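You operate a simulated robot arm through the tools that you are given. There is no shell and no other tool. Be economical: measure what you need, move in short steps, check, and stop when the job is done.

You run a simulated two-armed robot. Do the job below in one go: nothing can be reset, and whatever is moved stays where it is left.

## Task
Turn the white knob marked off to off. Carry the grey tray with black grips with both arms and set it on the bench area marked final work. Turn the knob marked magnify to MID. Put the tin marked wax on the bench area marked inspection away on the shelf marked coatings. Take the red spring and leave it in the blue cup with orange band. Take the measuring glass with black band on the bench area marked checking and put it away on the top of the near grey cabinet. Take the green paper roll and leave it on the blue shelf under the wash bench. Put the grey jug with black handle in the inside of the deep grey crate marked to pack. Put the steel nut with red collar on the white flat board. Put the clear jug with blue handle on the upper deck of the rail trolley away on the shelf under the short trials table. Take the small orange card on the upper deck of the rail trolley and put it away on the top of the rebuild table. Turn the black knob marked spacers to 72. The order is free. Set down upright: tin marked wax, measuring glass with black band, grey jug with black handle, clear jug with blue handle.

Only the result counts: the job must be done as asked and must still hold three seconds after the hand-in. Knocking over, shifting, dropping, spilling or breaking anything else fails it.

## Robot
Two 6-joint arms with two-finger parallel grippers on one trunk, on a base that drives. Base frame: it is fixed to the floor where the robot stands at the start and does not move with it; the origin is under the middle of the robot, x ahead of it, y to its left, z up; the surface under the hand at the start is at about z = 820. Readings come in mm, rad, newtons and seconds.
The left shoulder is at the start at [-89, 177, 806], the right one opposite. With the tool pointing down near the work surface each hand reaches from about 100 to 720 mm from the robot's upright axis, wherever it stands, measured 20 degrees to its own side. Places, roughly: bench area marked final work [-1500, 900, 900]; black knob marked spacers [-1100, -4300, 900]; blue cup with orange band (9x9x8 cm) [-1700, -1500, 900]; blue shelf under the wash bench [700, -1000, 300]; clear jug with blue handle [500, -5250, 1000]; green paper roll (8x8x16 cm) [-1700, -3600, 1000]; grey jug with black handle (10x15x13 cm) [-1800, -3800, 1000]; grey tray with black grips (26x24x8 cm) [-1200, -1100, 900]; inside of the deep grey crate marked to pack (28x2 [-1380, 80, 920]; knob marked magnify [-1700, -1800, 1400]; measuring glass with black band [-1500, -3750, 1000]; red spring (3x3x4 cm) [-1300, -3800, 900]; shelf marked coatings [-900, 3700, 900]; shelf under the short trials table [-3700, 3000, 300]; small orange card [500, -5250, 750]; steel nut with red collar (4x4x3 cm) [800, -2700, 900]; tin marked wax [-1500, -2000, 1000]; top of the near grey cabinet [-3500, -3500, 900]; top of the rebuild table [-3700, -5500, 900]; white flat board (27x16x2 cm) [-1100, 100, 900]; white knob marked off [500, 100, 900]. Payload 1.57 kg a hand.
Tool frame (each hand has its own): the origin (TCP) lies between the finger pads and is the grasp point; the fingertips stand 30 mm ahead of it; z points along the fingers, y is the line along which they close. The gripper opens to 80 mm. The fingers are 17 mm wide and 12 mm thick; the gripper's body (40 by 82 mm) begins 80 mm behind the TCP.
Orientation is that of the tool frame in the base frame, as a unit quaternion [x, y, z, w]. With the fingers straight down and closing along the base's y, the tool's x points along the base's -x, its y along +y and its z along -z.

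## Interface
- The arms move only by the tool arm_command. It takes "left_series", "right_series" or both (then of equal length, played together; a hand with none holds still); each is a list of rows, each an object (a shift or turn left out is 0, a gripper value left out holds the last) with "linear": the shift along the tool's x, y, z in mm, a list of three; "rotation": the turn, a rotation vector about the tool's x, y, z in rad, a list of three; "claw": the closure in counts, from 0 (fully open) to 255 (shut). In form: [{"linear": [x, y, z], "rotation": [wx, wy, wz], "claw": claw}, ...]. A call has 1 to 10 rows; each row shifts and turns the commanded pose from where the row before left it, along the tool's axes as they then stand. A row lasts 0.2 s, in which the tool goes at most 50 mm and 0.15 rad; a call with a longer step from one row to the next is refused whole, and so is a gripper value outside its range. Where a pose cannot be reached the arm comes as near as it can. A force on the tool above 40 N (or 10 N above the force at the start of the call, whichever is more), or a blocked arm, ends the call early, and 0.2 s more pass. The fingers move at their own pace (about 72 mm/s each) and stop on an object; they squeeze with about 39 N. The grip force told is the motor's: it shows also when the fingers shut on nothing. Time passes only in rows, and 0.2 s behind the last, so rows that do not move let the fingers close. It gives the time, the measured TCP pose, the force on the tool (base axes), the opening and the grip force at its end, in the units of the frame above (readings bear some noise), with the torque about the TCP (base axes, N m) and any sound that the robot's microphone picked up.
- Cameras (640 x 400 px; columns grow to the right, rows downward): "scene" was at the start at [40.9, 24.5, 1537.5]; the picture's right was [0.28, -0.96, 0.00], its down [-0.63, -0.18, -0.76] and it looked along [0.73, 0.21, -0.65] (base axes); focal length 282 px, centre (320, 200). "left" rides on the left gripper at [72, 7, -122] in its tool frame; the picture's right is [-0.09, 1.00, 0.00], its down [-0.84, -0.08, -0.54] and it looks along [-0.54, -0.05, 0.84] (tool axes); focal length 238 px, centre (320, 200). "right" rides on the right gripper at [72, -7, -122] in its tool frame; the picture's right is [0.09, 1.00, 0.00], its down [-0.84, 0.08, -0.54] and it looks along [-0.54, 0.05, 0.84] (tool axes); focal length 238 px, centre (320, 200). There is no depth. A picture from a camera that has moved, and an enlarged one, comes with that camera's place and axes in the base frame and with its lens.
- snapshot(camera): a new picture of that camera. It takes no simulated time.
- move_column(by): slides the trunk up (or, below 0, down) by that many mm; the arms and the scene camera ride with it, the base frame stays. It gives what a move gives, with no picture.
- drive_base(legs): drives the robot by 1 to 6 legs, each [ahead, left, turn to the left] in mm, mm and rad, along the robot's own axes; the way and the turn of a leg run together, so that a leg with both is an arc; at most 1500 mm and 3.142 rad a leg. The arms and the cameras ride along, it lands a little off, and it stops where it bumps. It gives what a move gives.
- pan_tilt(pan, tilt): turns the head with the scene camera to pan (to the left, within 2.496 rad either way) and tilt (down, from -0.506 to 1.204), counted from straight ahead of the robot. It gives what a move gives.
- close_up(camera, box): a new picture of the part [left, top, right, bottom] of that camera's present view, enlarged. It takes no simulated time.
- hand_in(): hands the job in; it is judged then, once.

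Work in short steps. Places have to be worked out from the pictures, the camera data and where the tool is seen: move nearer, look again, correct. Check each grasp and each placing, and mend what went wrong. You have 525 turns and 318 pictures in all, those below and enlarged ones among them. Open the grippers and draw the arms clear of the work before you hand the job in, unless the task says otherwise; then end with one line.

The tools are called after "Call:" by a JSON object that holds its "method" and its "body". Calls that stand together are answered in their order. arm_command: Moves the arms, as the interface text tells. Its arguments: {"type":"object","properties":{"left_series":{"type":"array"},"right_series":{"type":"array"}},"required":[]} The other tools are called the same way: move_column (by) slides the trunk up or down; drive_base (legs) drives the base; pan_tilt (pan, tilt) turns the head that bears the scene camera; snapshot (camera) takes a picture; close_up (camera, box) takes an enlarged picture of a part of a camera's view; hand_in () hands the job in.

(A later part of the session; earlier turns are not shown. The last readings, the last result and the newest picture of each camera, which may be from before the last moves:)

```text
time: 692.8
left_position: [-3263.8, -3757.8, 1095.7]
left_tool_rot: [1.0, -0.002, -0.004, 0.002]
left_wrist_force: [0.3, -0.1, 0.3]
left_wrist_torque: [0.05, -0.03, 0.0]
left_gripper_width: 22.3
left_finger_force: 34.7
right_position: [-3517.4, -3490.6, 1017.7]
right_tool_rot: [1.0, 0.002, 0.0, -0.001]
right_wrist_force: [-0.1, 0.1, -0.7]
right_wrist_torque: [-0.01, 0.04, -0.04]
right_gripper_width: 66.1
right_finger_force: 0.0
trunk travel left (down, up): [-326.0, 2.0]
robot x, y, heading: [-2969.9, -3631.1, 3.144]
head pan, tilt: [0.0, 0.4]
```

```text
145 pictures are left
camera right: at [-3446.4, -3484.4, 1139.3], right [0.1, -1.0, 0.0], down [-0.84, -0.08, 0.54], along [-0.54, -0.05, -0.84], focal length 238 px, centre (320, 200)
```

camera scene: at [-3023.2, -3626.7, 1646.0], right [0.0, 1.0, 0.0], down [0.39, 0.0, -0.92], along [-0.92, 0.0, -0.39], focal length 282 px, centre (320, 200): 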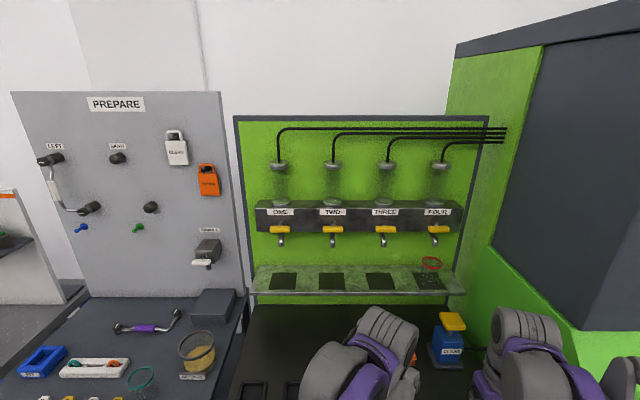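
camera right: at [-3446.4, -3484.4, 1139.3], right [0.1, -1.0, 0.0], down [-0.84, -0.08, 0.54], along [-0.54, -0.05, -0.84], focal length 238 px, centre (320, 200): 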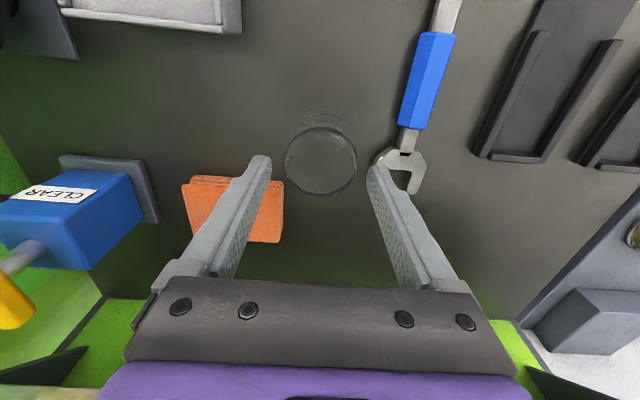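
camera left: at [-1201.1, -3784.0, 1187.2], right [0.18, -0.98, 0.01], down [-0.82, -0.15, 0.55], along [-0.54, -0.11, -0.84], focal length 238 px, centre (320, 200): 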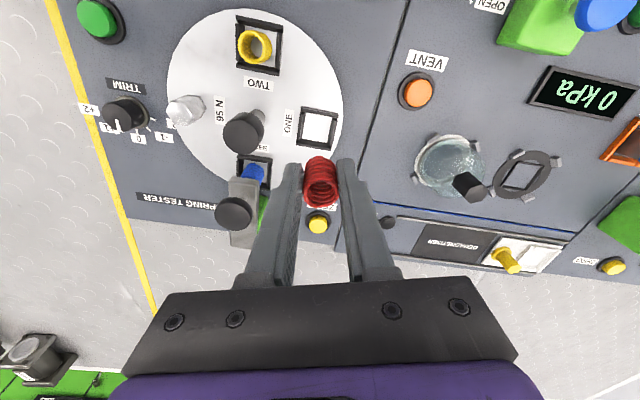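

The glass stands on the cabinet. Next, the spring goes into the blue cup with the orange band. I retract, back off, turn round, and drive north.

Call:
{"method": "arm_command", "body": {"right_series": [{"linear": [0, 0, -30]}, {"linear": [40, 0, -10]}, {"linear": [45, 0, -10]}, {"linear": [45, 0, 0]}, {"linear": [45, 0, 0]}, {"linear": [45, 0, 0], "claw": 0}, {"linear": [30, 0, 0]}], "left_series": [{"linear": [0, 0, 0]}, {"linear": [0, -15, 0]}, {"linear": [0, -15, 0]}, {"linear": [0, -15, 0]}, {"linear": [0, -15, 0]}, {"linear": [0, 0, 0]}, {"linear": [0, 0, 0]}]}}

Call:
{"method": "drive_base", "body": {"legs": [[-320, 0, 0], [0, 0, 1.571], [0, 0, 1.571]]}}

Call:
{"method": "drive_base", "body": {"legs": [[0, 1000, 0], [0, 920, 0]]}}

Call:
{"method": "pan_tilt", "body": {"pan": 0.0, "tilt": 0.5}}

Call:
{"method": "snapshot", "body": {"camera": "scene"}}

```text
time: 694.4
left_position: [-3262.3, -3699.7, 1094.4]
left_tool_rot: [1.0, -0.002, -0.005, 0.002]
left_wrist_force: [1.2, 0.4, -1.6]
left_wrist_torque: [0.04, -0.02, 0.03]
left_gripper_width: 22.6
left_finger_force: 35.0
right_position: [-3267.4, -3487.8, 1067.0]
right_tool_rot: [1.0, 0.003, 0.0, 0.001]
right_wrist_force: [-0.1, -0.7, -0.3]
right_wrist_torque: [-0.01, -0.02, 0.01]
right_gripper_width: 80.0
right_finger_force: 0.1
trunk travel left (down, up): [-326.0, 2.0]
robot x, y, heading: [-2972.2, -3625.2, 3.144]
head pan, tilt: [0.0, 0.4]
```

```text
time: 704.2
left_position: [-2357.2, -3559.1, 1094.5]
left_tool_rot: [0.009, 1.0, 0.002, 0.005]
left_wrist_force: [-0.9, 0.0, 0.0]
left_wrist_torque: [0.01, -0.03, 0.01]
left_gripper_width: 22.2
left_finger_force: 35.5
right_position: [-2355.5, -3770.8, 1065.4]
right_tool_rot: [0.004, 1.0, 0.0, -0.001]
right_wrist_force: [-0.5, -0.2, 0.1]
right_wrist_torque: [0.02, -0.01, 0.02]
right_gripper_width: 79.9
right_finger_force: 0.1
trunk travel left (down, up): [-326.0, 2.0]
robot x, y, heading: [-2650.2, -3626.9, -0.012]
head pan, tilt: [0.0, 0.4]
```

```text
time: 721.3
left_position: [-2351.8, -1638.3, 1094.6]
left_tool_rot: [0.006, 1.0, 0.003, 0.004]
left_wrist_force: [0.8, -0.5, -0.8]
left_wrist_torque: [0.0, -0.01, -0.03]
left_gripper_width: 22.2
left_finger_force: 34.6
right_position: [-2347.9, -1850.0, 1067.0]
right_tool_rot: [0.0, 1.0, 0.0, -0.001]
right_wrist_force: [0.2, -0.1, 0.6]
right_wrist_torque: [0.04, -0.01, 0.0]
right_gripper_width: 80.1
right_finger_force: 0.0
trunk travel left (down, up): [-326.0, 2.0]
robot x, y, heading: [-2643.5, -1711.6, -0.003]
head pan, tilt: [0.0, 0.4]
```

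```text
time: 722.0
left_position: [-2352.3, -1637.7, 1094.0]
left_tool_rot: [0.005, 1.0, 0.002, 0.003]
left_wrist_force: [1.2, 0.8, -0.4]
left_wrist_torque: [0.01, 0.03, 0.01]
left_gripper_width: 22.2
left_finger_force: 34.8
right_position: [-2347.8, -1849.4, 1066.9]
right_tool_rot: [0.001, 1.0, -0.001, 0.0]
right_wrist_force: [-0.5, 0.0, 0.5]
right_wrist_torque: [0.02, 0.0, 0.01]
right_gripper_width: 80.1
right_finger_force: 0.0
trunk travel left (down, up): [-326.0, 2.0]
robot x, y, heading: [-2640.6, -1710.3, -0.005]
head pan, tilt: [0.0, 0.499]
```

```text
144 pictures are left
camera scene: at [-2595.2, -1708.9, 1636.9], right [-0.01, -1.0, 0.0], down [-0.48, 0.0, -0.88], along [0.88, 0.0, -0.48], focal length 282 px, centre (320, 200)
```

scene: 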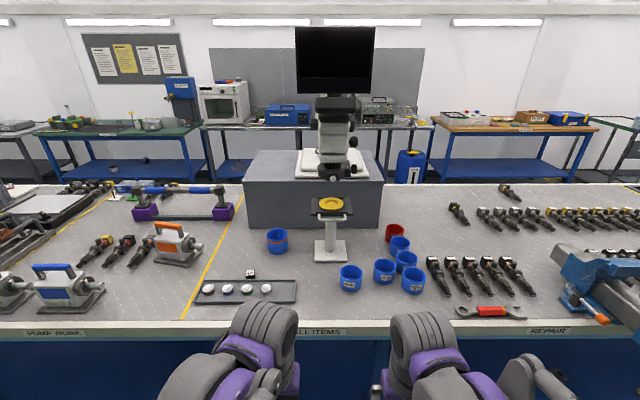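

The banded cup is clear to approach. I drive up and bring the left hand over it.

Call:
{"method": "drive_base", "body": {"legs": [[360, 0, 0.005]]}}

Call:
{"method": "arm_command", "body": {"left_series": [{"linear": [-35, 20, 0]}, {"linear": [-35, 20, 0]}, {"linear": [-35, 20, 0]}, {"linear": [-35, 20, 0]}, {"linear": [-30, 10, 0]}]}}

Call:
{"method": "snapshot", "body": {"camera": "left"}}

Call:
{"method": "snapshot", "body": {"camera": "scene"}}

```text
time: 724.3
left_position: [-1994.8, -1639.0, 1094.0]
left_tool_rot: [0.004, 1.0, 0.003, 0.004]
left_wrist_force: [-0.4, -0.6, 0.3]
left_wrist_torque: [-0.02, -0.03, -0.02]
left_gripper_width: 22.2
left_finger_force: 34.9
right_position: [-1989.4, -1850.9, 1066.0]
right_tool_rot: [-0.001, 1.0, 0.0, -0.001]
right_wrist_force: [0.2, 0.0, 0.2]
right_wrist_torque: [-0.01, -0.01, -0.03]
right_gripper_width: 79.8
right_finger_force: 0.2
trunk travel left (down, up): [-326.0, 2.0]
robot x, y, heading: [-2283.2, -1708.3, -0.0]
head pan, tilt: [0.0, 0.499]
```

```text
time: 725.5
left_position: [-1823.4, -1550.2, 1095.3]
left_tool_rot: [0.002, 1.0, 0.003, 0.002]
left_wrist_force: [-0.1, 0.0, 0.5]
left_wrist_torque: [0.03, 0.0, 0.01]
left_gripper_width: 22.1
left_finger_force: 34.6
right_position: [-1988.6, -1850.1, 1065.8]
right_tool_rot: [-0.001, 1.0, 0.0, 0.0]
right_wrist_force: [-0.3, 1.3, -0.6]
right_wrist_torque: [0.01, 0.02, -0.01]
right_gripper_width: 80.0
right_finger_force: 0.1
trunk travel left (down, up): [-326.0, 2.0]
robot x, y, heading: [-2286.0, -1710.7, -0.001]
head pan, tilt: [0.0, 0.499]
```

```text
143 pictures are left
camera left: at [-1895.1, -1542.0, 1216.6], right [0.1, 0.99, 0.01], down [0.83, -0.09, 0.55], along [0.55, -0.05, -0.84], focal length 238 px, centre (320, 200)
```

left: 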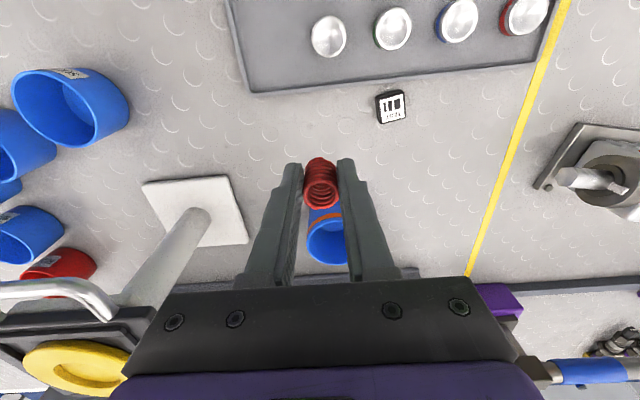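

```text
142 pictures are left
camera scene: at [-2236.4, -1710.0, 1636.9], right [0.0, -1.0, 0.0], down [-0.48, 0.0, -0.88], along [0.88, 0.0, -0.48], focal length 282 px, centre (320, 200)
```

scene: 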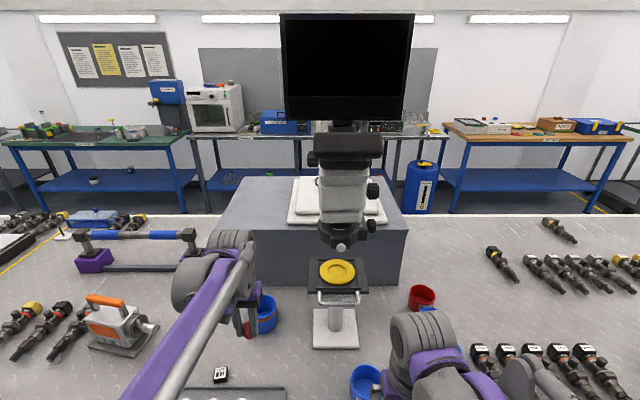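

The cup's rim centre is near (−1676, −1549). I move over it.

Call:
{"method": "arm_command", "body": {"left_series": [{"linear": [-37, 0, 11]}, {"linear": [-37, 0, 11]}, {"linear": [-37, 0, 11]}, {"linear": [-36, 1, 11]}]}}

Call:
{"method": "snapshot", "body": {"camera": "left"}}

Call:
{"method": "close_up", "body": {"camera": "scene", "box": [200, 220, 320, 340]}}

```text
time: 726.5
left_position: [-1676.2, -1549.0, 1053.2]
left_tool_rot: [0.003, 1.0, 0.003, 0.003]
left_wrist_force: [-0.1, 0.2, -0.3]
left_wrist_torque: [0.03, 0.04, -0.02]
left_gripper_width: 22.5
left_finger_force: 34.9
right_position: [-1988.6, -1849.7, 1065.9]
right_tool_rot: [0.0, 1.0, -0.001, -0.001]
right_wrist_force: [-0.4, -0.4, 0.0]
right_wrist_torque: [0.03, 0.02, 0.03]
right_gripper_width: 79.8
right_finger_force: 0.0
trunk travel left (down, up): [-326.0, 2.0]
robot x, y, heading: [-2281.9, -1713.5, -0.0]
head pan, tilt: [0.0, 0.499]
```

```text
141 pictures are left
camera left: at [-1747.3, -1541.3, 1174.8], right [0.1, 1.0, 0.01], down [0.83, -0.09, 0.55], along [0.55, -0.05, -0.84], focal length 238 px, centre (320, 200)
```

left: 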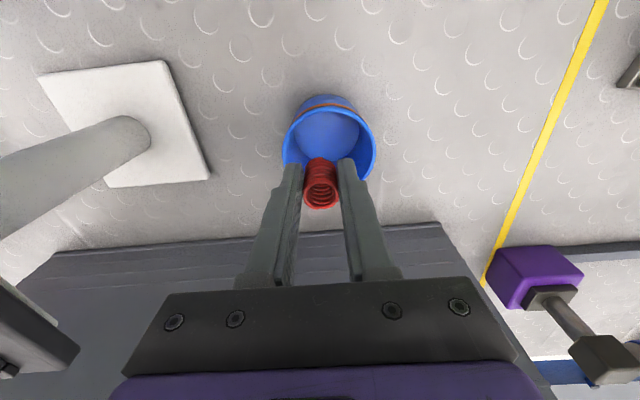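

```text
3.33 times, centred on (260, 280) of scene
camera zoom: at [-2235.6, -1709.9, 1636.9], right [0.0, -1.0, 0.0], down [-0.48, 0.0, -0.88], along [0.88, 0.0, -0.48], focal length 941 px, centre (520, -67)
```

zoom: 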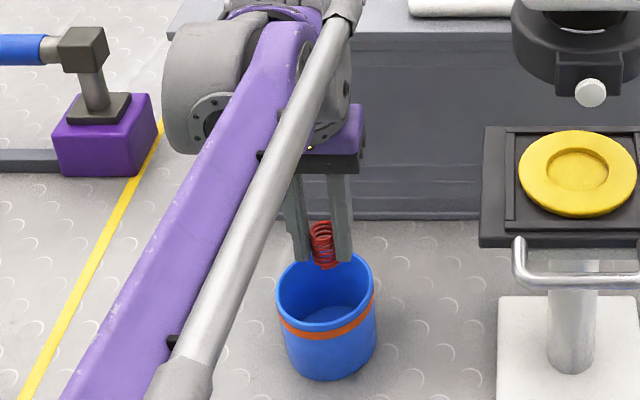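

Correct by (+4, +8) mm and lower the spring into the cup.

Call:
{"method": "arm_command", "body": {"left_series": [{"linear": [-4, 8, 10]}, {"linear": [0, 0, 25]}, {"linear": [0, 0, 30]}, {"linear": [0, 0, 20]}]}}

Call:
{"method": "snapshot", "body": {"camera": "left"}}

```text
time: 727.5
left_position: [-1672.1, -1542.7, 967.5]
left_tool_rot: [0.004, 1.0, 0.002, 0.004]
left_wrist_force: [0.1, 0.5, -0.5]
left_wrist_torque: [0.02, 0.0, -0.02]
left_gripper_width: 22.3
left_finger_force: 34.7
right_position: [-1990.1, -1849.7, 1066.0]
right_tool_rot: [-0.001, 1.0, 0.0, -0.002]
right_wrist_force: [0.5, 0.1, -1.1]
right_wrist_torque: [-0.03, -0.03, 0.01]
right_gripper_width: 80.2
right_finger_force: 0.0
trunk travel left (down, up): [-326.0, 2.0]
robot x, y, heading: [-2286.6, -1711.3, -0.002]
head pan, tilt: [0.0, 0.499]
```

```text
139 pictures are left
camera left: at [-1744.9, -1534.6, 1089.5], right [0.1, 1.0, 0.01], down [0.83, -0.09, 0.55], along [0.55, -0.05, -0.84], focal length 238 px, centre (320, 200)
```

left: 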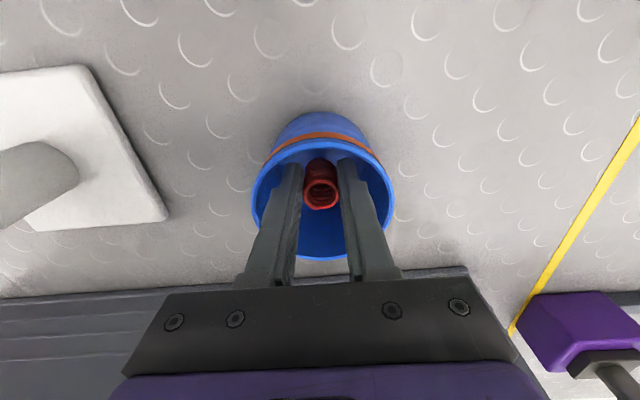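

The spring is inside the cup. I open to 40 mm, lift out, and check.

Call:
{"method": "arm_command", "body": {"left_series": [{"linear": [0, 0, 8]}, {"claw": 140}, {"claw": 140}, {"linear": [0, 0, -20]}, {"linear": [0, 0, -35]}, {"linear": [0, 0, -35]}]}}

Call:
{"method": "snapshot", "body": {"camera": "left"}}

```text
time: 728.9
left_position: [-1674.3, -1541.1, 1052.0]
left_tool_rot: [0.003, 1.0, 0.003, 0.004]
left_wrist_force: [-0.2, -0.2, -0.4]
left_wrist_torque: [-0.01, 0.0, 0.03]
left_gripper_width: 36.1
left_finger_force: 0.0
right_position: [-1990.4, -1850.1, 1065.9]
right_tool_rot: [-0.001, 1.0, 0.0, -0.001]
right_wrist_force: [-0.2, -0.4, -0.3]
right_wrist_torque: [-0.05, 0.05, -0.02]
right_gripper_width: 80.1
right_finger_force: 0.1
trunk travel left (down, up): [-326.0, 2.0]
robot x, y, heading: [-2285.5, -1714.7, -0.001]
head pan, tilt: [0.0, 0.499]
```

```text
138 pictures are left
camera left: at [-1746.3, -1534.4, 1173.8], right [0.1, 1.0, 0.01], down [0.83, -0.09, 0.55], along [0.55, -0.05, -0.84], focal length 238 px, centre (320, 200)
```

left: 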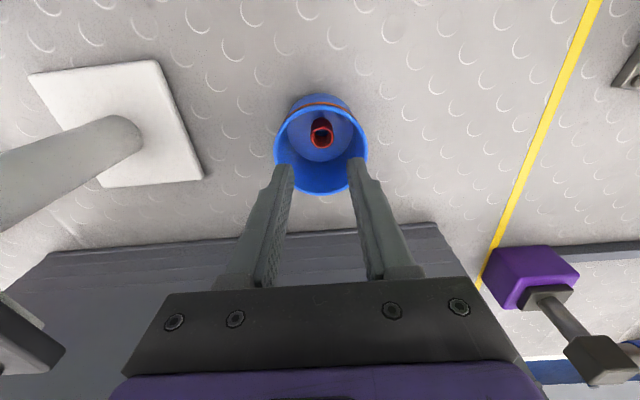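

The spring is in the cup. I retract and drive around to the rail trolley.

Call:
{"method": "arm_command", "body": {"left_series": [{"linear": [30, 0, -30]}, {"linear": [45, 0, 0]}, {"linear": [45, 0, 0]}, {"linear": [45, 0, 0]}, {"linear": [45, 0, 0]}, {"linear": [45, 0, 0]}, {"linear": [45, 0, 0], "claw": 0}]}}

Call:
{"method": "drive_base", "body": {"legs": [[-370, 0, 0], [0, -1250, 0], [0, -1250, 0], [0, -1150, 0]]}}

Call:
{"method": "drive_base", "body": {"legs": [[1000, 0, 0], [850, 0, 0]]}}

Call:
{"method": "pan_tilt", "body": {"pan": 0.0, "tilt": 0.4}}

Call:
{"method": "snapshot", "body": {"camera": "scene"}}

```text
time: 730.5
left_position: [-1974.8, -1541.4, 1079.2]
left_tool_rot: [0.004, 1.0, 0.002, 0.005]
left_wrist_force: [0.0, -0.8, 0.3]
left_wrist_torque: [0.03, -0.06, 0.0]
left_gripper_width: 80.1
left_finger_force: 0.1
right_position: [-1990.6, -1850.3, 1065.8]
right_tool_rot: [-0.001, 1.0, 0.0, 0.0]
right_wrist_force: [-0.3, 0.0, -0.5]
right_wrist_torque: [-0.02, -0.02, -0.02]
right_gripper_width: 79.8
right_finger_force: 0.0
trunk travel left (down, up): [-326.0, 2.0]
robot x, y, heading: [-2288.0, -1712.9, -0.005]
head pan, tilt: [0.0, 0.499]
```

```text
time: 764.5
left_position: [-2356.3, -5192.0, 1079.4]
left_tool_rot: [-0.003, 1.0, 0.002, 0.004]
left_wrist_force: [0.2, -0.2, -0.2]
left_wrist_torque: [0.03, -0.01, 0.02]
left_gripper_width: 80.1
left_finger_force: 0.0
right_position: [-2368.6, -5500.2, 1067.6]
right_tool_rot: [-0.007, 1.0, 0.0, -0.001]
right_wrist_force: [-0.8, -0.6, -0.1]
right_wrist_torque: [-0.02, -0.02, -0.05]
right_gripper_width: 79.8
right_finger_force: 0.1
trunk travel left (down, up): [-326.0, 2.0]
robot x, y, heading: [-2663.9, -5361.8, 0.004]
head pan, tilt: [0.0, 0.499]
```

```text
time: 773.7
left_position: [-507.4, -5179.3, 1078.6]
left_tool_rot: [0.008, 1.0, 0.003, 0.004]
left_wrist_force: [-1.3, 0.0, 0.0]
left_wrist_torque: [-0.01, -0.02, -0.02]
left_gripper_width: 80.0
left_finger_force: 0.0
right_position: [-527.4, -5487.6, 1065.8]
right_tool_rot: [0.004, 1.0, 0.0, 0.001]
right_wrist_force: [0.5, 0.1, 0.2]
right_wrist_torque: [-0.02, -0.04, -0.02]
right_gripper_width: 79.7
right_finger_force: 0.1
trunk travel left (down, up): [-326.0, 2.0]
robot x, y, heading: [-822.4, -5345.2, -0.009]
head pan, tilt: [0.0, 0.499]
```

```text
time: 774.4
left_position: [-507.0, -5180.3, 1079.2]
left_tool_rot: [0.007, 1.0, 0.003, 0.004]
left_wrist_force: [0.5, -0.1, 0.2]
left_wrist_torque: [0.0, -0.03, -0.03]
left_gripper_width: 79.8
left_finger_force: 0.1
right_position: [-527.0, -5487.0, 1067.2]
right_tool_rot: [0.003, 1.0, 0.0, -0.002]
right_wrist_force: [-0.3, 0.8, -0.5]
right_wrist_torque: [-0.01, -0.01, 0.02]
right_gripper_width: 80.1
right_finger_force: 0.0
trunk travel left (down, up): [-326.0, 2.0]
robot x, y, heading: [-823.8, -5343.8, -0.006]
head pan, tilt: [0.0, 0.4]
```

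```text
137 pictures are left
camera scene: at [-772.0, -5345.7, 1646.0], right [-0.01, -1.0, 0.0], down [-0.39, 0.0, -0.92], along [0.92, -0.01, -0.39], focal length 282 px, centre (320, 200)
```

scene: 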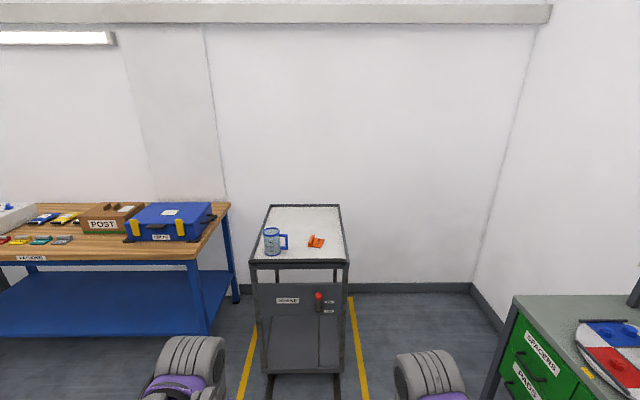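

Call:
{"method": "close_up", "body": {"camera": "scene", "box": [230, 190, 380, 300]}}

Call:
{"method": "close_up", "body": {"camera": "scene", "box": [220, 280, 400, 400]}}

```text
3.64 times, centred on (305, 245) of scene
camera zoom: at [-772.0, -5345.7, 1646.0], right [-0.01, -1.0, 0.0], down [-0.39, 0.0, -0.92], along [0.92, -0.01, -0.39], focal length 1026 px, centre (374, 36)
```

zoom: 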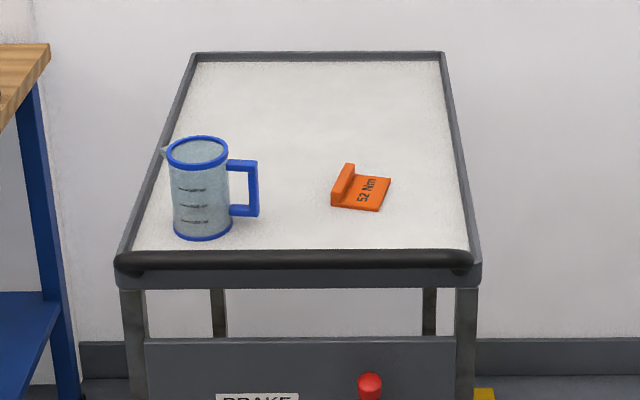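

```text
3.33 times, centred on (310, 340) of scene
camera zoom: at [-772.0, -5345.7, 1646.0], right [-0.01, -1.0, 0.0], down [-0.39, 0.0, -0.92], along [0.92, -0.01, -0.39], focal length 941 px, centre (353, -267)
```

zoom: 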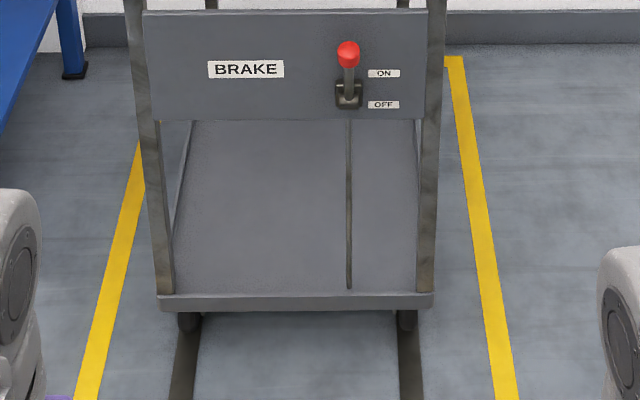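

The trolley's brake is on. On its upper deck stand the clear jug (blue rim, handle to the right) and the orange "52 Nm" card. I square up and drive nearer.

Call:
{"method": "drive_base", "body": {"legs": [[0, 80, 0.006], [560, 0, 0]]}}

Call:
{"method": "pan_tilt", "body": {"pan": 0.0, "tilt": 0.7}}

Call:
{"method": "snapshot", "body": {"camera": "scene"}}

Call:
{"method": "snapshot", "body": {"camera": "left"}}

```text
time: 778.6
left_position: [47.1, -5100.7, 1079.2]
left_tool_rot: [0.006, 1.0, 0.003, 0.004]
left_wrist_force: [-0.1, 0.3, 0.3]
left_wrist_torque: [0.03, 0.03, 0.02]
left_gripper_width: 79.7
left_finger_force: 0.1
right_position: [28.4, -5410.2, 1066.5]
right_tool_rot: [0.002, 1.0, 0.0, -0.001]
right_wrist_force: [0.4, -0.4, 0.2]
right_wrist_torque: [0.0, 0.02, 0.0]
right_gripper_width: 80.1
right_finger_force: 0.1
trunk travel left (down, up): [-326.0, 2.0]
robot x, y, heading: [-263.0, -5270.9, -0.007]
head pan, tilt: [0.0, 0.4]
```

```text
time: 779.4
left_position: [46.2, -5101.2, 1078.8]
left_tool_rot: [0.006, 1.0, 0.003, 0.005]
left_wrist_force: [0.2, 0.1, 0.4]
left_wrist_torque: [-0.03, 0.0, 0.02]
left_gripper_width: 79.7
left_finger_force: 0.0
right_position: [27.8, -5410.1, 1067.2]
right_tool_rot: [0.001, 1.0, 0.0, -0.001]
right_wrist_force: [0.2, -0.4, -0.2]
right_wrist_torque: [0.02, 0.01, -0.02]
right_gripper_width: 80.0
right_finger_force: 0.0
trunk travel left (down, up): [-326.0, 2.0]
robot x, y, heading: [-266.7, -5268.2, -0.007]
head pan, tilt: [0.0, 0.7]
```

```text
134 pictures are left
camera scene: at [-224.2, -5268.7, 1619.3], right [-0.01, -1.0, 0.0], down [-0.64, 0.0, -0.77], along [0.77, -0.01, -0.64], focal length 282 px, centre (320, 200)
```

scene: 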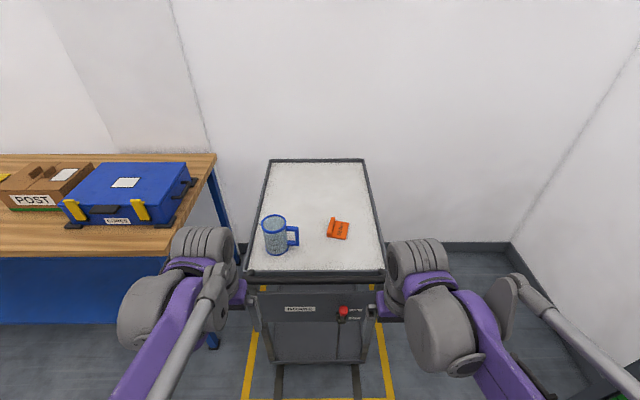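

```text
133 pictures are left
camera left: at [-24.8, -5093.6, 1201.2], right [0.1, 0.99, 0.01], down [0.83, -0.09, 0.55], along [0.55, -0.05, -0.84], focal length 238 px, centre (320, 200)
```

left: 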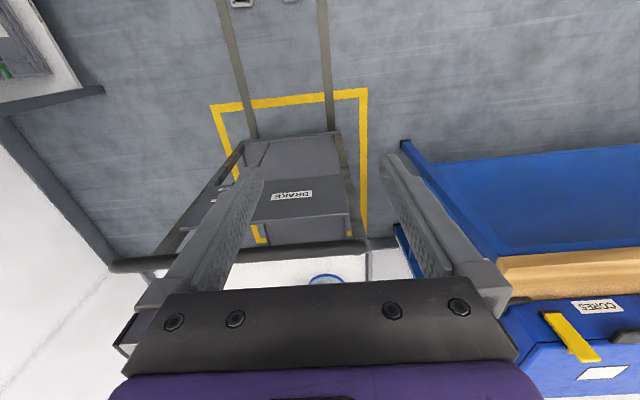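

Deck z ≈ 838. The jug is at (450, −5125) with its rim near 965, and the card is at (541, −5343). I drive 175 mm closer and lower the trunk to normal.

Call:
{"method": "drive_base", "body": {"legs": [[175, 0, 0.007]]}}

Call:
{"method": "move_column", "body": {"by": -76}}

Call:
{"method": "arm_command", "body": {"left_series": [{"linear": [0, -5, -30], "rotation": [0.006, -0.008, -0.15]}, {"rotation": [0, 0, -0.15]}, {"rotation": [0, 0, -0.15]}, {"rotation": [0, 0, -0.15]}, {"rotation": [0, 0, -0.15]}, {"rotation": [0, 0, -0.15]}, {"rotation": [0, 0, -0.15]}, {"rotation": [0, 0, -0.15]}, {"rotation": [0, 0, -0.15]}, {"rotation": [0, 0, -0.15]}]}}

Call:
{"method": "snapshot", "body": {"camera": "scene"}}

Call:
{"method": "snapshot", "body": {"camera": "right"}}

```text
time: 780.9
left_position: [221.5, -5099.3, 1078.0]
left_tool_rot: [0.003, 1.0, 0.003, 0.004]
left_wrist_force: [-0.4, 0.3, 0.1]
left_wrist_torque: [-0.03, 0.0, -0.01]
left_gripper_width: 80.1
left_finger_force: 0.2
right_position: [205.4, -5408.3, 1065.6]
right_tool_rot: [-0.002, 1.0, 0.0, -0.001]
right_wrist_force: [0.3, 0.7, -0.1]
right_wrist_torque: [-0.03, -0.01, 0.02]
right_gripper_width: 80.0
right_finger_force: 0.0
trunk travel left (down, up): [-326.0, 2.0]
robot x, y, heading: [-88.8, -5268.6, -0.003]
head pan, tilt: [0.0, 0.7]
```

```text
time: 782.0
left_position: [223.4, -5100.2, 1002.3]
left_tool_rot: [0.003, 1.0, 0.001, 0.004]
left_wrist_force: [-0.5, 0.5, 0.8]
left_wrist_torque: [0.01, 0.01, 0.01]
left_gripper_width: 79.9
left_finger_force: 0.0
right_position: [206.3, -5409.3, 990.6]
right_tool_rot: [-0.002, 1.0, 0.0, -0.001]
right_wrist_force: [-0.1, 0.3, -1.5]
right_wrist_torque: [0.01, 0.0, 0.01]
right_gripper_width: 79.8
right_finger_force: 0.0
trunk travel left (down, up): [-250.0, 78.0]
robot x, y, heading: [-91.2, -5271.1, -0.001]
head pan, tilt: [0.0, 0.7]
```

```text
time: 784.2
left_position: [221.8, -5104.8, 1033.0]
left_tool_rot: [-0.68, 0.733, -0.005, 0.007]
left_wrist_force: [-0.3, 0.8, 0.3]
left_wrist_torque: [0.02, -0.01, -0.01]
left_gripper_width: 80.2
left_finger_force: 0.0
right_position: [205.4, -5409.3, 990.9]
right_tool_rot: [-0.001, 1.0, -0.001, -0.001]
right_wrist_force: [0.2, 0.7, -0.4]
right_wrist_torque: [0.04, 0.03, 0.02]
right_gripper_width: 80.1
right_finger_force: 0.1
trunk travel left (down, up): [-250.0, 78.0]
robot x, y, heading: [-89.6, -5269.3, 0.002]
head pan, tilt: [0.0, 0.7]
```

```text
132 pictures are left
camera scene: at [-45.3, -5269.2, 1538.4], right [0.0, -1.0, 0.0], down [-0.64, 0.0, -0.76], along [0.76, 0.0, -0.64], focal length 282 px, centre (320, 200)
```

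scene: 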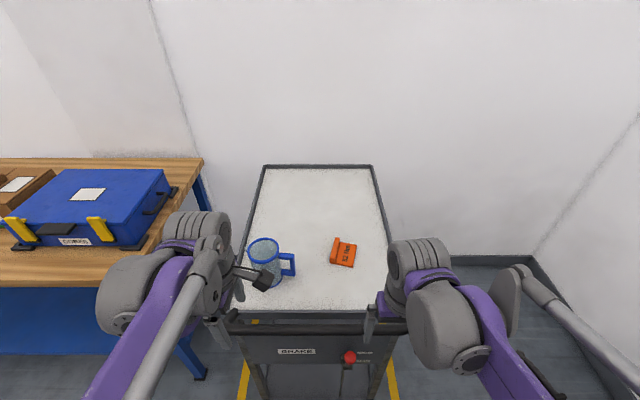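

```text
131 pictures are left
camera right: at [133.3, -5416.4, 1112.8], right [-0.1, 1.0, 0.0], down [0.84, 0.08, 0.54], along [0.54, 0.05, -0.84], focal length 238 px, centre (320, 200)
```

right: 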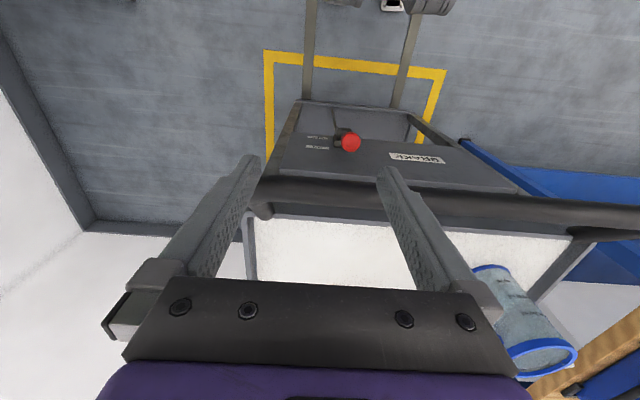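

Call:
{"method": "arm_command", "body": {"left_series": [{"rotation": [-0.0168, 0.0035, -0.073], "claw": 100}, {"linear": [0, 0, 0]}]}}

Call:
{"method": "close_up", "body": {"camera": "scene", "box": [220, 220, 380, 320]}}

Call:
{"method": "snapshot", "body": {"camera": "left"}}

```text
time: 784.8
left_position: [221.1, -5105.0, 1033.3]
left_tool_rot: [-0.706, 0.708, -0.001, -0.001]
left_wrist_force: [-1.2, -0.5, 0.8]
left_wrist_torque: [-0.01, -0.02, -0.03]
left_gripper_width: 48.7
left_finger_force: 0.0
right_position: [205.0, -5408.6, 989.3]
right_tool_rot: [-0.001, 1.0, 0.0, -0.001]
right_wrist_force: [-0.7, -0.6, 0.0]
right_wrist_torque: [0.0, 0.01, 0.0]
right_gripper_width: 79.9
right_finger_force: 0.1
trunk travel left (down, up): [-250.0, 78.0]
robot x, y, heading: [-91.1, -5270.3, -0.001]
head pan, tilt: [0.0, 0.7]
```

```text
4.00 times, centred on (300, 270) of scene
camera zoom: at [-45.4, -5269.2, 1538.4], right [0.0, -1.0, 0.0], down [-0.64, 0.0, -0.77], along [0.77, 0.0, -0.64], focal length 1129 px, centre (400, -80)
```

zoom: 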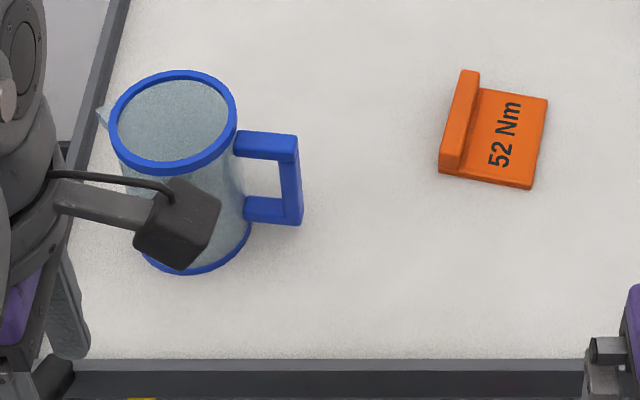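

```text
129 pictures are left
camera left: at [215.7, -5175.8, 1156.2], right [-1.0, 0.1, 0.0], down [0.08, 0.84, 0.54], along [0.05, 0.54, -0.84], focal length 238 px, centre (320, 200)
```

left: 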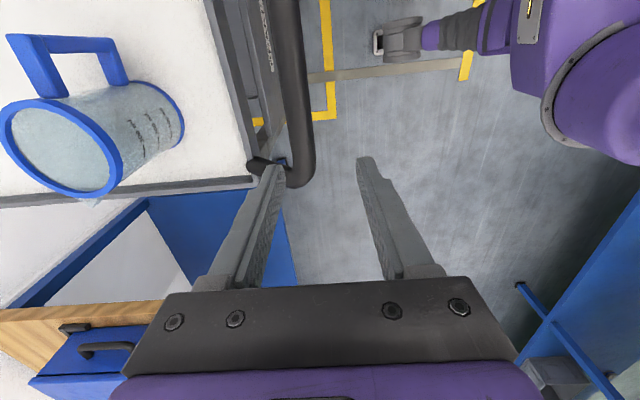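

The jug's rim centre is (439, −5123), outer width 84 mm, rim z ≈ 968. I move the left hand over its near wall.

Call:
{"method": "arm_command", "body": {"left_series": [{"linear": [4.5, -44, 0]}, {"linear": [4.5, -44, 0]}, {"linear": [4.5, -45, 0]}, {"linear": [4.5, -45, 0]}]}}

Call:
{"method": "snapshot", "body": {"camera": "left"}}

Call:
{"method": "close_up", "body": {"camera": "scene", "box": [220, 180, 340, 300]}}

```text
time: 785.8
left_position: [402.1, -5124.1, 1031.8]
left_tool_rot: [-0.705, 0.709, -0.001, -0.001]
left_wrist_force: [-0.2, 0.2, 0.0]
left_wrist_torque: [-0.01, 0.06, 0.0]
left_gripper_width: 48.8
left_finger_force: 0.1
right_position: [206.0, -5410.2, 989.7]
right_tool_rot: [-0.002, 1.0, 0.0, -0.001]
right_wrist_force: [0.2, 0.0, 0.2]
right_wrist_torque: [0.01, 0.0, -0.02]
right_gripper_width: 80.1
right_finger_force: 0.1
trunk travel left (down, up): [-250.0, 78.0]
robot x, y, heading: [-92.9, -5271.0, -0.001]
head pan, tilt: [0.0, 0.7]
```

```text
128 pictures are left
camera left: at [395.7, -5194.7, 1155.3], right [-1.0, 0.1, 0.0], down [0.08, 0.84, 0.54], along [0.05, 0.54, -0.84], focal length 238 px, centre (320, 200)
```

left: 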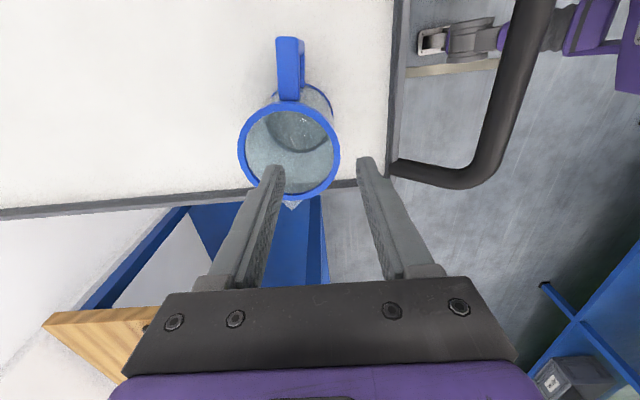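

```text
3.33 times, centred on (280, 240) of scene
camera zoom: at [-43.3, -5269.2, 1538.4], right [0.0, -1.0, 0.0], down [-0.65, 0.0, -0.76], along [0.76, 0.0, -0.65], focal length 941 px, centre (453, 67)
```

zoom: 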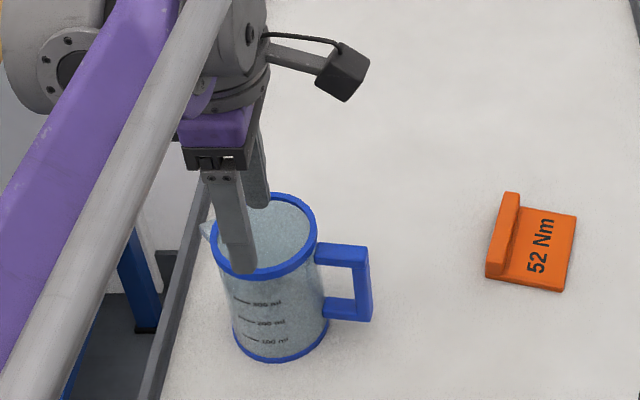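

Refined: the near wall is at x ≈ 387. I shift 15 mm back and lower so the wall is between the fingers.

Call:
{"method": "arm_command", "body": {"left_series": [{"linear": [0, 15, 0]}, {"linear": [0, 0, 30]}, {"linear": [0, 0, 25]}]}}

Call:
{"method": "snapshot", "body": {"camera": "left"}}

```text
time: 786.6
left_position: [384.0, -5124.9, 977.9]
left_tool_rot: [-0.705, 0.709, 0.0, -0.001]
left_wrist_force: [0.1, -0.2, 0.0]
left_wrist_torque: [-0.01, -0.01, 0.03]
left_gripper_width: 48.6
left_finger_force: 0.0
right_position: [205.2, -5408.8, 990.4]
right_tool_rot: [-0.002, 1.0, 0.0, -0.001]
right_wrist_force: [-0.4, 0.0, 0.7]
right_wrist_torque: [-0.01, 0.0, -0.01]
right_gripper_width: 80.2
right_finger_force: 0.1
trunk travel left (down, up): [-250.0, 78.0]
robot x, y, heading: [-93.5, -5268.1, 0.005]
head pan, tilt: [0.0, 0.7]
```

```text
126 pictures are left
camera left: at [378.3, -5196.0, 1100.6], right [-1.0, 0.1, 0.0], down [0.08, 0.84, 0.54], along [0.05, 0.54, -0.84], focal length 238 px, centre (320, 200)
```

left: 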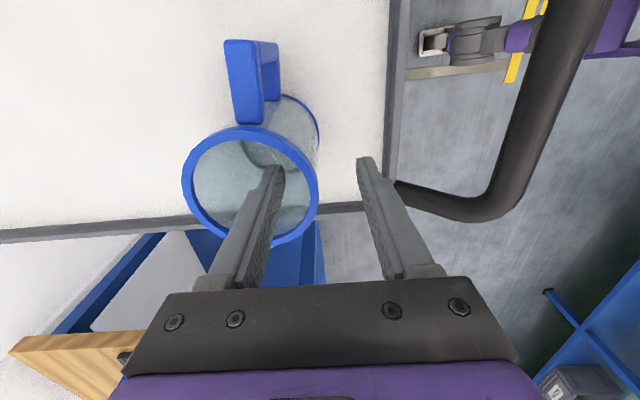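

Call:
{"method": "arm_command", "body": {"left_series": [{"linear": [0, 0, 17]}, {"claw": 255}, {"claw": 255}, {"claw": 255}, {"claw": 255}]}}

Call:
{"method": "arm_command", "body": {"left_series": [{"linear": [0, 0, -3]}, {"linear": [0, 0, -4]}, {"linear": [0, 0, -8]}]}}

Call:
{"method": "snapshot", "body": {"camera": "left"}}

Call:
{"method": "close_up", "body": {"camera": "scene", "box": [220, 180, 340, 300]}}

```text
time: 787.8
left_position: [384.1, -5124.8, 961.2]
left_tool_rot: [-0.705, 0.709, -0.001, -0.001]
left_wrist_force: [-1.3, -0.1, -0.5]
left_wrist_torque: [-0.02, 0.07, 0.01]
left_gripper_width: 2.3
left_finger_force: 23.6
right_position: [206.1, -5408.5, 990.2]
right_tool_rot: [-0.002, 1.0, 0.0, -0.001]
right_wrist_force: [1.6, -0.1, -0.4]
right_wrist_torque: [0.02, 0.0, -0.01]
right_gripper_width: 80.1
right_finger_force: 0.2
trunk travel left (down, up): [-250.0, 78.0]
robot x, y, heading: [-88.2, -5272.3, 0.003]
head pan, tilt: [0.0, 0.7]
```

```text
time: 788.6
left_position: [384.5, -5123.9, 977.6]
left_tool_rot: [-0.706, 0.708, 0.0, -0.001]
left_wrist_force: [0.8, -0.6, -0.3]
left_wrist_torque: [-0.01, 0.03, -0.02]
left_gripper_width: 2.3
left_finger_force: 23.9
right_position: [205.9, -5408.5, 990.0]
right_tool_rot: [-0.002, 1.0, 0.0, 0.0]
right_wrist_force: [-0.1, 0.8, 0.2]
right_wrist_torque: [0.03, 0.02, 0.02]
right_gripper_width: 79.9
right_finger_force: 0.1
trunk travel left (down, up): [-250.0, 78.0]
robot x, y, heading: [-91.5, -5269.1, -0.002]
head pan, tilt: [0.0, 0.7]
```

```text
125 pictures are left
camera left: at [378.3, -5195.3, 1098.9], right [-1.0, 0.1, 0.0], down [0.08, 0.84, 0.54], along [0.05, 0.54, -0.84], focal length 238 px, centre (320, 200)
```

left: 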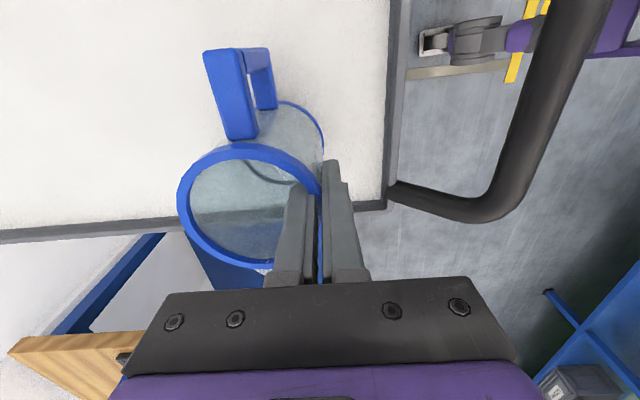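

```text
3.33 times, centred on (280, 240) of scene
camera zoom: at [-45.3, -5269.2, 1538.4], right [0.0, -1.0, 0.0], down [-0.64, 0.0, -0.76], along [0.76, 0.0, -0.64], focal length 941 px, centre (453, 67)
```

zoom: 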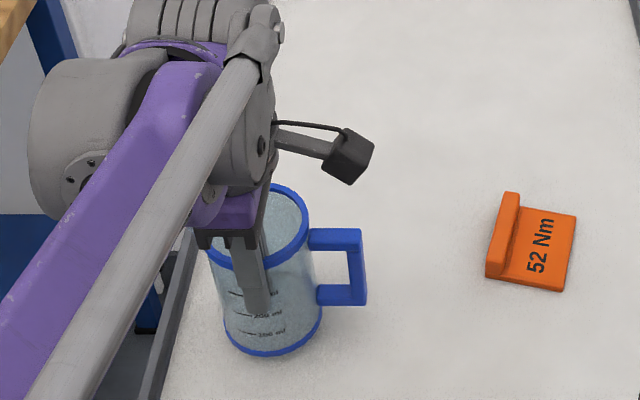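

The jug lifts upright. I raise it further, then fetch the card with the right hand.

Call:
{"method": "arm_command", "body": {"left_series": [{"linear": [0, 0, -20]}, {"linear": [0, 0, -25]}, {"linear": [0, 0, -25]}, {"linear": [0, 10, -25]}, {"linear": [0, 20, -10]}, {"linear": [0, 25, 0]}, {"linear": [0, 25, 0]}, {"linear": [0, 25, 0]}, {"linear": [-10, 25, 0]}]}}

Call:
{"method": "arm_command", "body": {"right_series": [{"linear": [-40, 14, 0], "claw": 128}, {"linear": [-40, 14, 0]}, {"linear": [-40, 14, 0]}, {"linear": [-40, 14, 0]}, {"linear": [-40, 14, 0]}, {"linear": [-40, 8, 20]}]}}

Call:
{"method": "snapshot", "body": {"camera": "right"}}

Call:
{"method": "snapshot", "body": {"camera": "scene"}}

```text
time: 790.6
left_position: [254.6, -5113.9, 1080.2]
left_tool_rot: [-0.705, 0.709, -0.001, 0.0]
left_wrist_force: [1.2, 0.2, -1.2]
left_wrist_torque: [0.02, 0.06, 0.02]
left_gripper_width: 2.0
left_finger_force: 24.0
right_position: [205.7, -5408.3, 991.0]
right_tool_rot: [-0.001, 1.0, 0.0, 0.0]
right_wrist_force: [-0.3, -0.4, 0.2]
right_wrist_torque: [-0.03, 0.01, 0.02]
right_gripper_width: 80.1
right_finger_force: 0.1
trunk travel left (down, up): [-250.0, 78.0]
robot x, y, heading: [-90.6, -5268.6, -0.001]
head pan, tilt: [0.0, 0.7]
```

```text
time: 792.0
left_position: [257.1, -5112.8, 1078.8]
left_tool_rot: [-0.705, 0.709, 0.0, -0.001]
left_wrist_force: [-0.1, 0.8, -1.3]
left_wrist_torque: [-0.01, 0.03, 0.04]
left_gripper_width: 2.3
left_finger_force: 24.1
right_position: [446.9, -5332.4, 968.8]
right_tool_rot: [-0.003, 1.0, 0.0, 0.0]
right_wrist_force: [0.8, 0.2, -0.4]
right_wrist_torque: [0.01, -0.02, 0.01]
right_gripper_width: 39.9
right_finger_force: 0.0
trunk travel left (down, up): [-250.0, 78.0]
robot x, y, heading: [-87.5, -5271.4, -0.003]
head pan, tilt: [0.0, 0.7]
```

```text
123 pictures are left
camera right: at [374.4, -5340.5, 1092.0], right [-0.1, 1.0, 0.0], down [0.84, 0.08, 0.54], along [0.54, 0.05, -0.84], focal length 238 px, centre (320, 200)
```

right: 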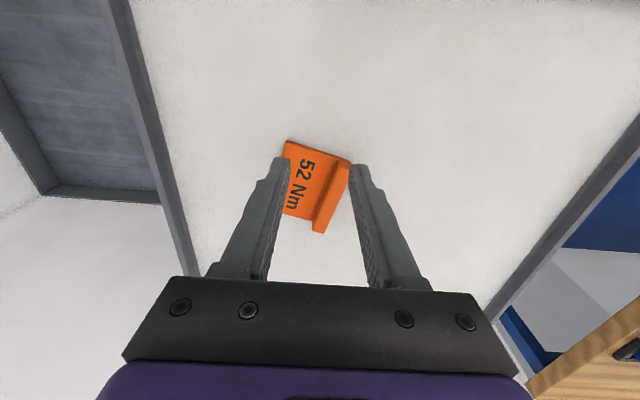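

```text
122 pictures are left
camera scene: at [-43.3, -5269.1, 1538.4], right [0.0, -1.0, 0.0], down [-0.65, 0.0, -0.76], along [0.76, 0.0, -0.65], focal length 282 px, centre (320, 200)
```

scene: 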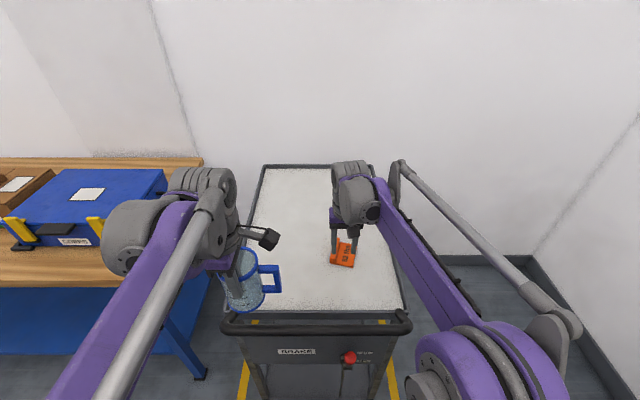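

The card's upright flange runs from (474, −5302) to (569, −5326), about 0.25 rad off. I turn the right tool to match and move above it.

Call:
{"method": "arm_command", "body": {"right_series": [{"rotation": [0, 0, 0.125]}, {"rotation": [0, 0, 0.125]}, {"linear": [-33, 18, 20]}, {"linear": [-34, 18, 25]}, {"linear": [0, 0, 20]}]}}

Call:
{"method": "snapshot", "body": {"camera": "right"}}

Call:
{"method": "close_up", "body": {"camera": "scene", "box": [300, 200, 400, 290]}}

```text
time: 793.2
left_position: [254.8, -5114.8, 1079.8]
left_tool_rot: [-0.705, 0.709, 0.0, 0.0]
left_wrist_force: [-0.6, 0.5, -1.0]
left_wrist_torque: [0.01, 0.03, -0.01]
left_gripper_width: 2.3
left_finger_force: 23.8
right_position: [519.6, -5311.9, 903.5]
right_tool_rot: [0.124, 0.992, 0.0, -0.001]
right_wrist_force: [-0.3, -0.3, -0.3]
right_wrist_torque: [0.03, -0.02, -0.06]
right_gripper_width: 39.8
right_finger_force: 0.1
trunk travel left (down, up): [-250.0, 78.0]
robot x, y, heading: [-89.8, -5271.2, 0.006]
head pan, tilt: [0.0, 0.7]
```

```text
121 pictures are left
camera right: at [447.6, -5301.1, 1026.2], right [0.15, 0.99, 0.0], down [0.83, -0.13, 0.54], along [0.53, -0.08, -0.84], focal length 238 px, centre (320, 200)
```

right: 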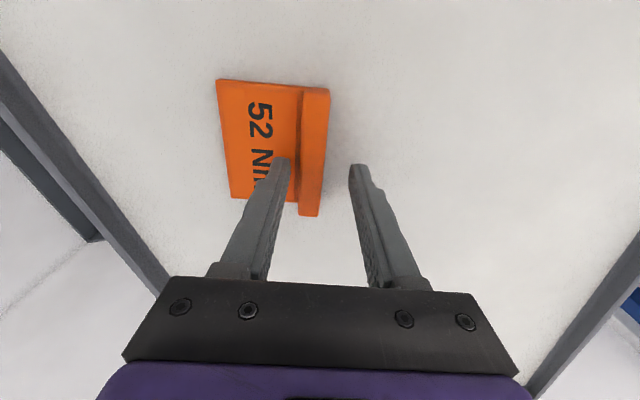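

```text
4.44 times, centred on (350, 245) of scene
camera zoom: at [-46.0, -5269.3, 1538.4], right [0.0, -1.0, 0.0], down [-0.64, 0.0, -0.77], along [0.77, 0.0, -0.64], focal length 1254 px, centre (187, 0)
```

zoom: 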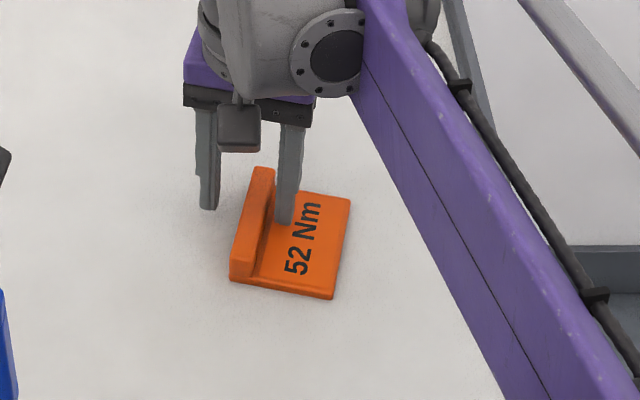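

The flange is 6 mm to one side and 11 mm back. I correct, lower, and close.

Call:
{"method": "arm_command", "body": {"right_series": [{"linear": [11, -6.4, 0]}, {"linear": [0, 0, 18]}, {"linear": [0, 0, 7]}]}}

Call:
{"method": "snapshot", "body": {"camera": "right"}}

```text
time: 793.8
left_position: [254.1, -5112.6, 1080.2]
left_tool_rot: [-0.705, 0.709, -0.002, 0.0]
left_wrist_force: [0.1, 0.8, -1.6]
left_wrist_torque: [0.04, 0.04, 0.05]
left_gripper_width: 2.2
left_finger_force: 24.2
right_position: [505.2, -5314.7, 897.8]
right_tool_rot: [0.123, 0.992, -0.001, 0.002]
right_wrist_force: [-2.2, 1.2, 23.6]
right_wrist_torque: [-0.45, 0.22, -0.09]
right_gripper_width: 39.3
right_finger_force: 0.0
trunk travel left (down, up): [-250.0, 78.0]
robot x, y, heading: [-91.1, -5270.7, -0.001]
head pan, tilt: [0.0, 0.7]
stopped in row 2 (right hand): the force on the tool passed its limit at 67 N (the readings are from after the stop); the commanded pose is now the measured one
```

```text
119 pictures are left
camera right: at [434.1, -5304.2, 1019.3], right [0.15, 0.99, 0.0], down [0.83, -0.13, 0.54], along [0.54, -0.08, -0.84], focal length 238 px, centre (320, 200)
```

right: 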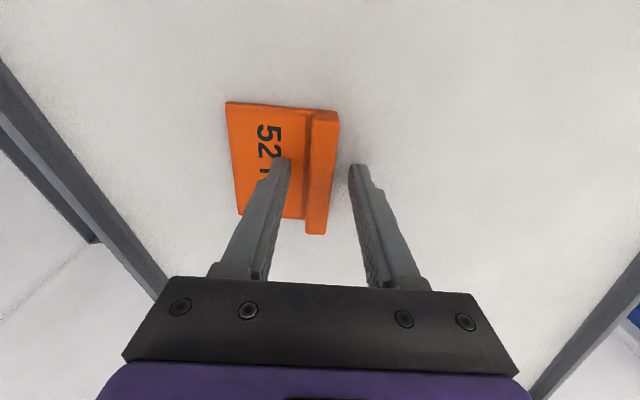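

The fingertip rests on the card's base plate, so the deck is higher than I judged, near 860. I lift 3 mm and close on the flange.

Call:
{"method": "arm_command", "body": {"right_series": [{"linear": [5, -1, -4]}, {"claw": 255}, {"claw": 255}, {"claw": 255}]}}

Call:
{"method": "snapshot", "body": {"camera": "right"}}

```text
time: 794.8
left_position: [255.9, -5114.5, 1080.0]
left_tool_rot: [-0.705, 0.709, 0.0, 0.0]
left_wrist_force: [0.1, -1.0, -1.4]
left_wrist_torque: [0.03, -0.02, 0.01]
left_gripper_width: 2.3
left_finger_force: 23.0
right_position: [502.4, -5315.6, 898.8]
right_tool_rot: [0.122, 0.993, -0.001, 0.0]
right_wrist_force: [0.5, 1.3, 0.6]
right_wrist_torque: [-0.01, 0.0, 0.0]
right_gripper_width: 14.8
right_finger_force: 31.3
trunk travel left (down, up): [-250.0, 78.0]
robot x, y, heading: [-91.8, -5269.9, 0.004]
head pan, tilt: [0.0, 0.7]
```

```text
118 pictures are left
camera right: at [430.0, -5304.4, 1020.8], right [0.15, 0.99, 0.0], down [0.83, -0.13, 0.54], along [0.54, -0.08, -0.84], focal length 238 px, centre (320, 200)
```

right: 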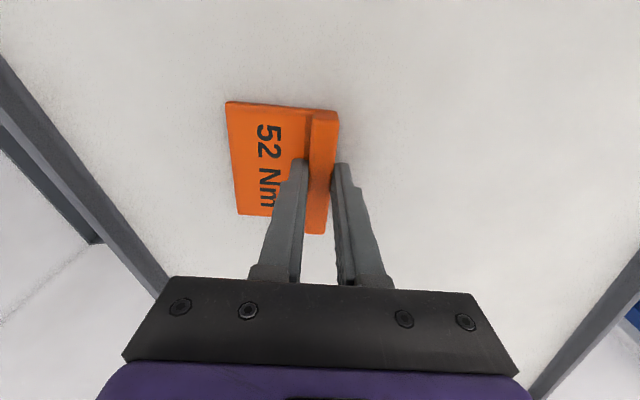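

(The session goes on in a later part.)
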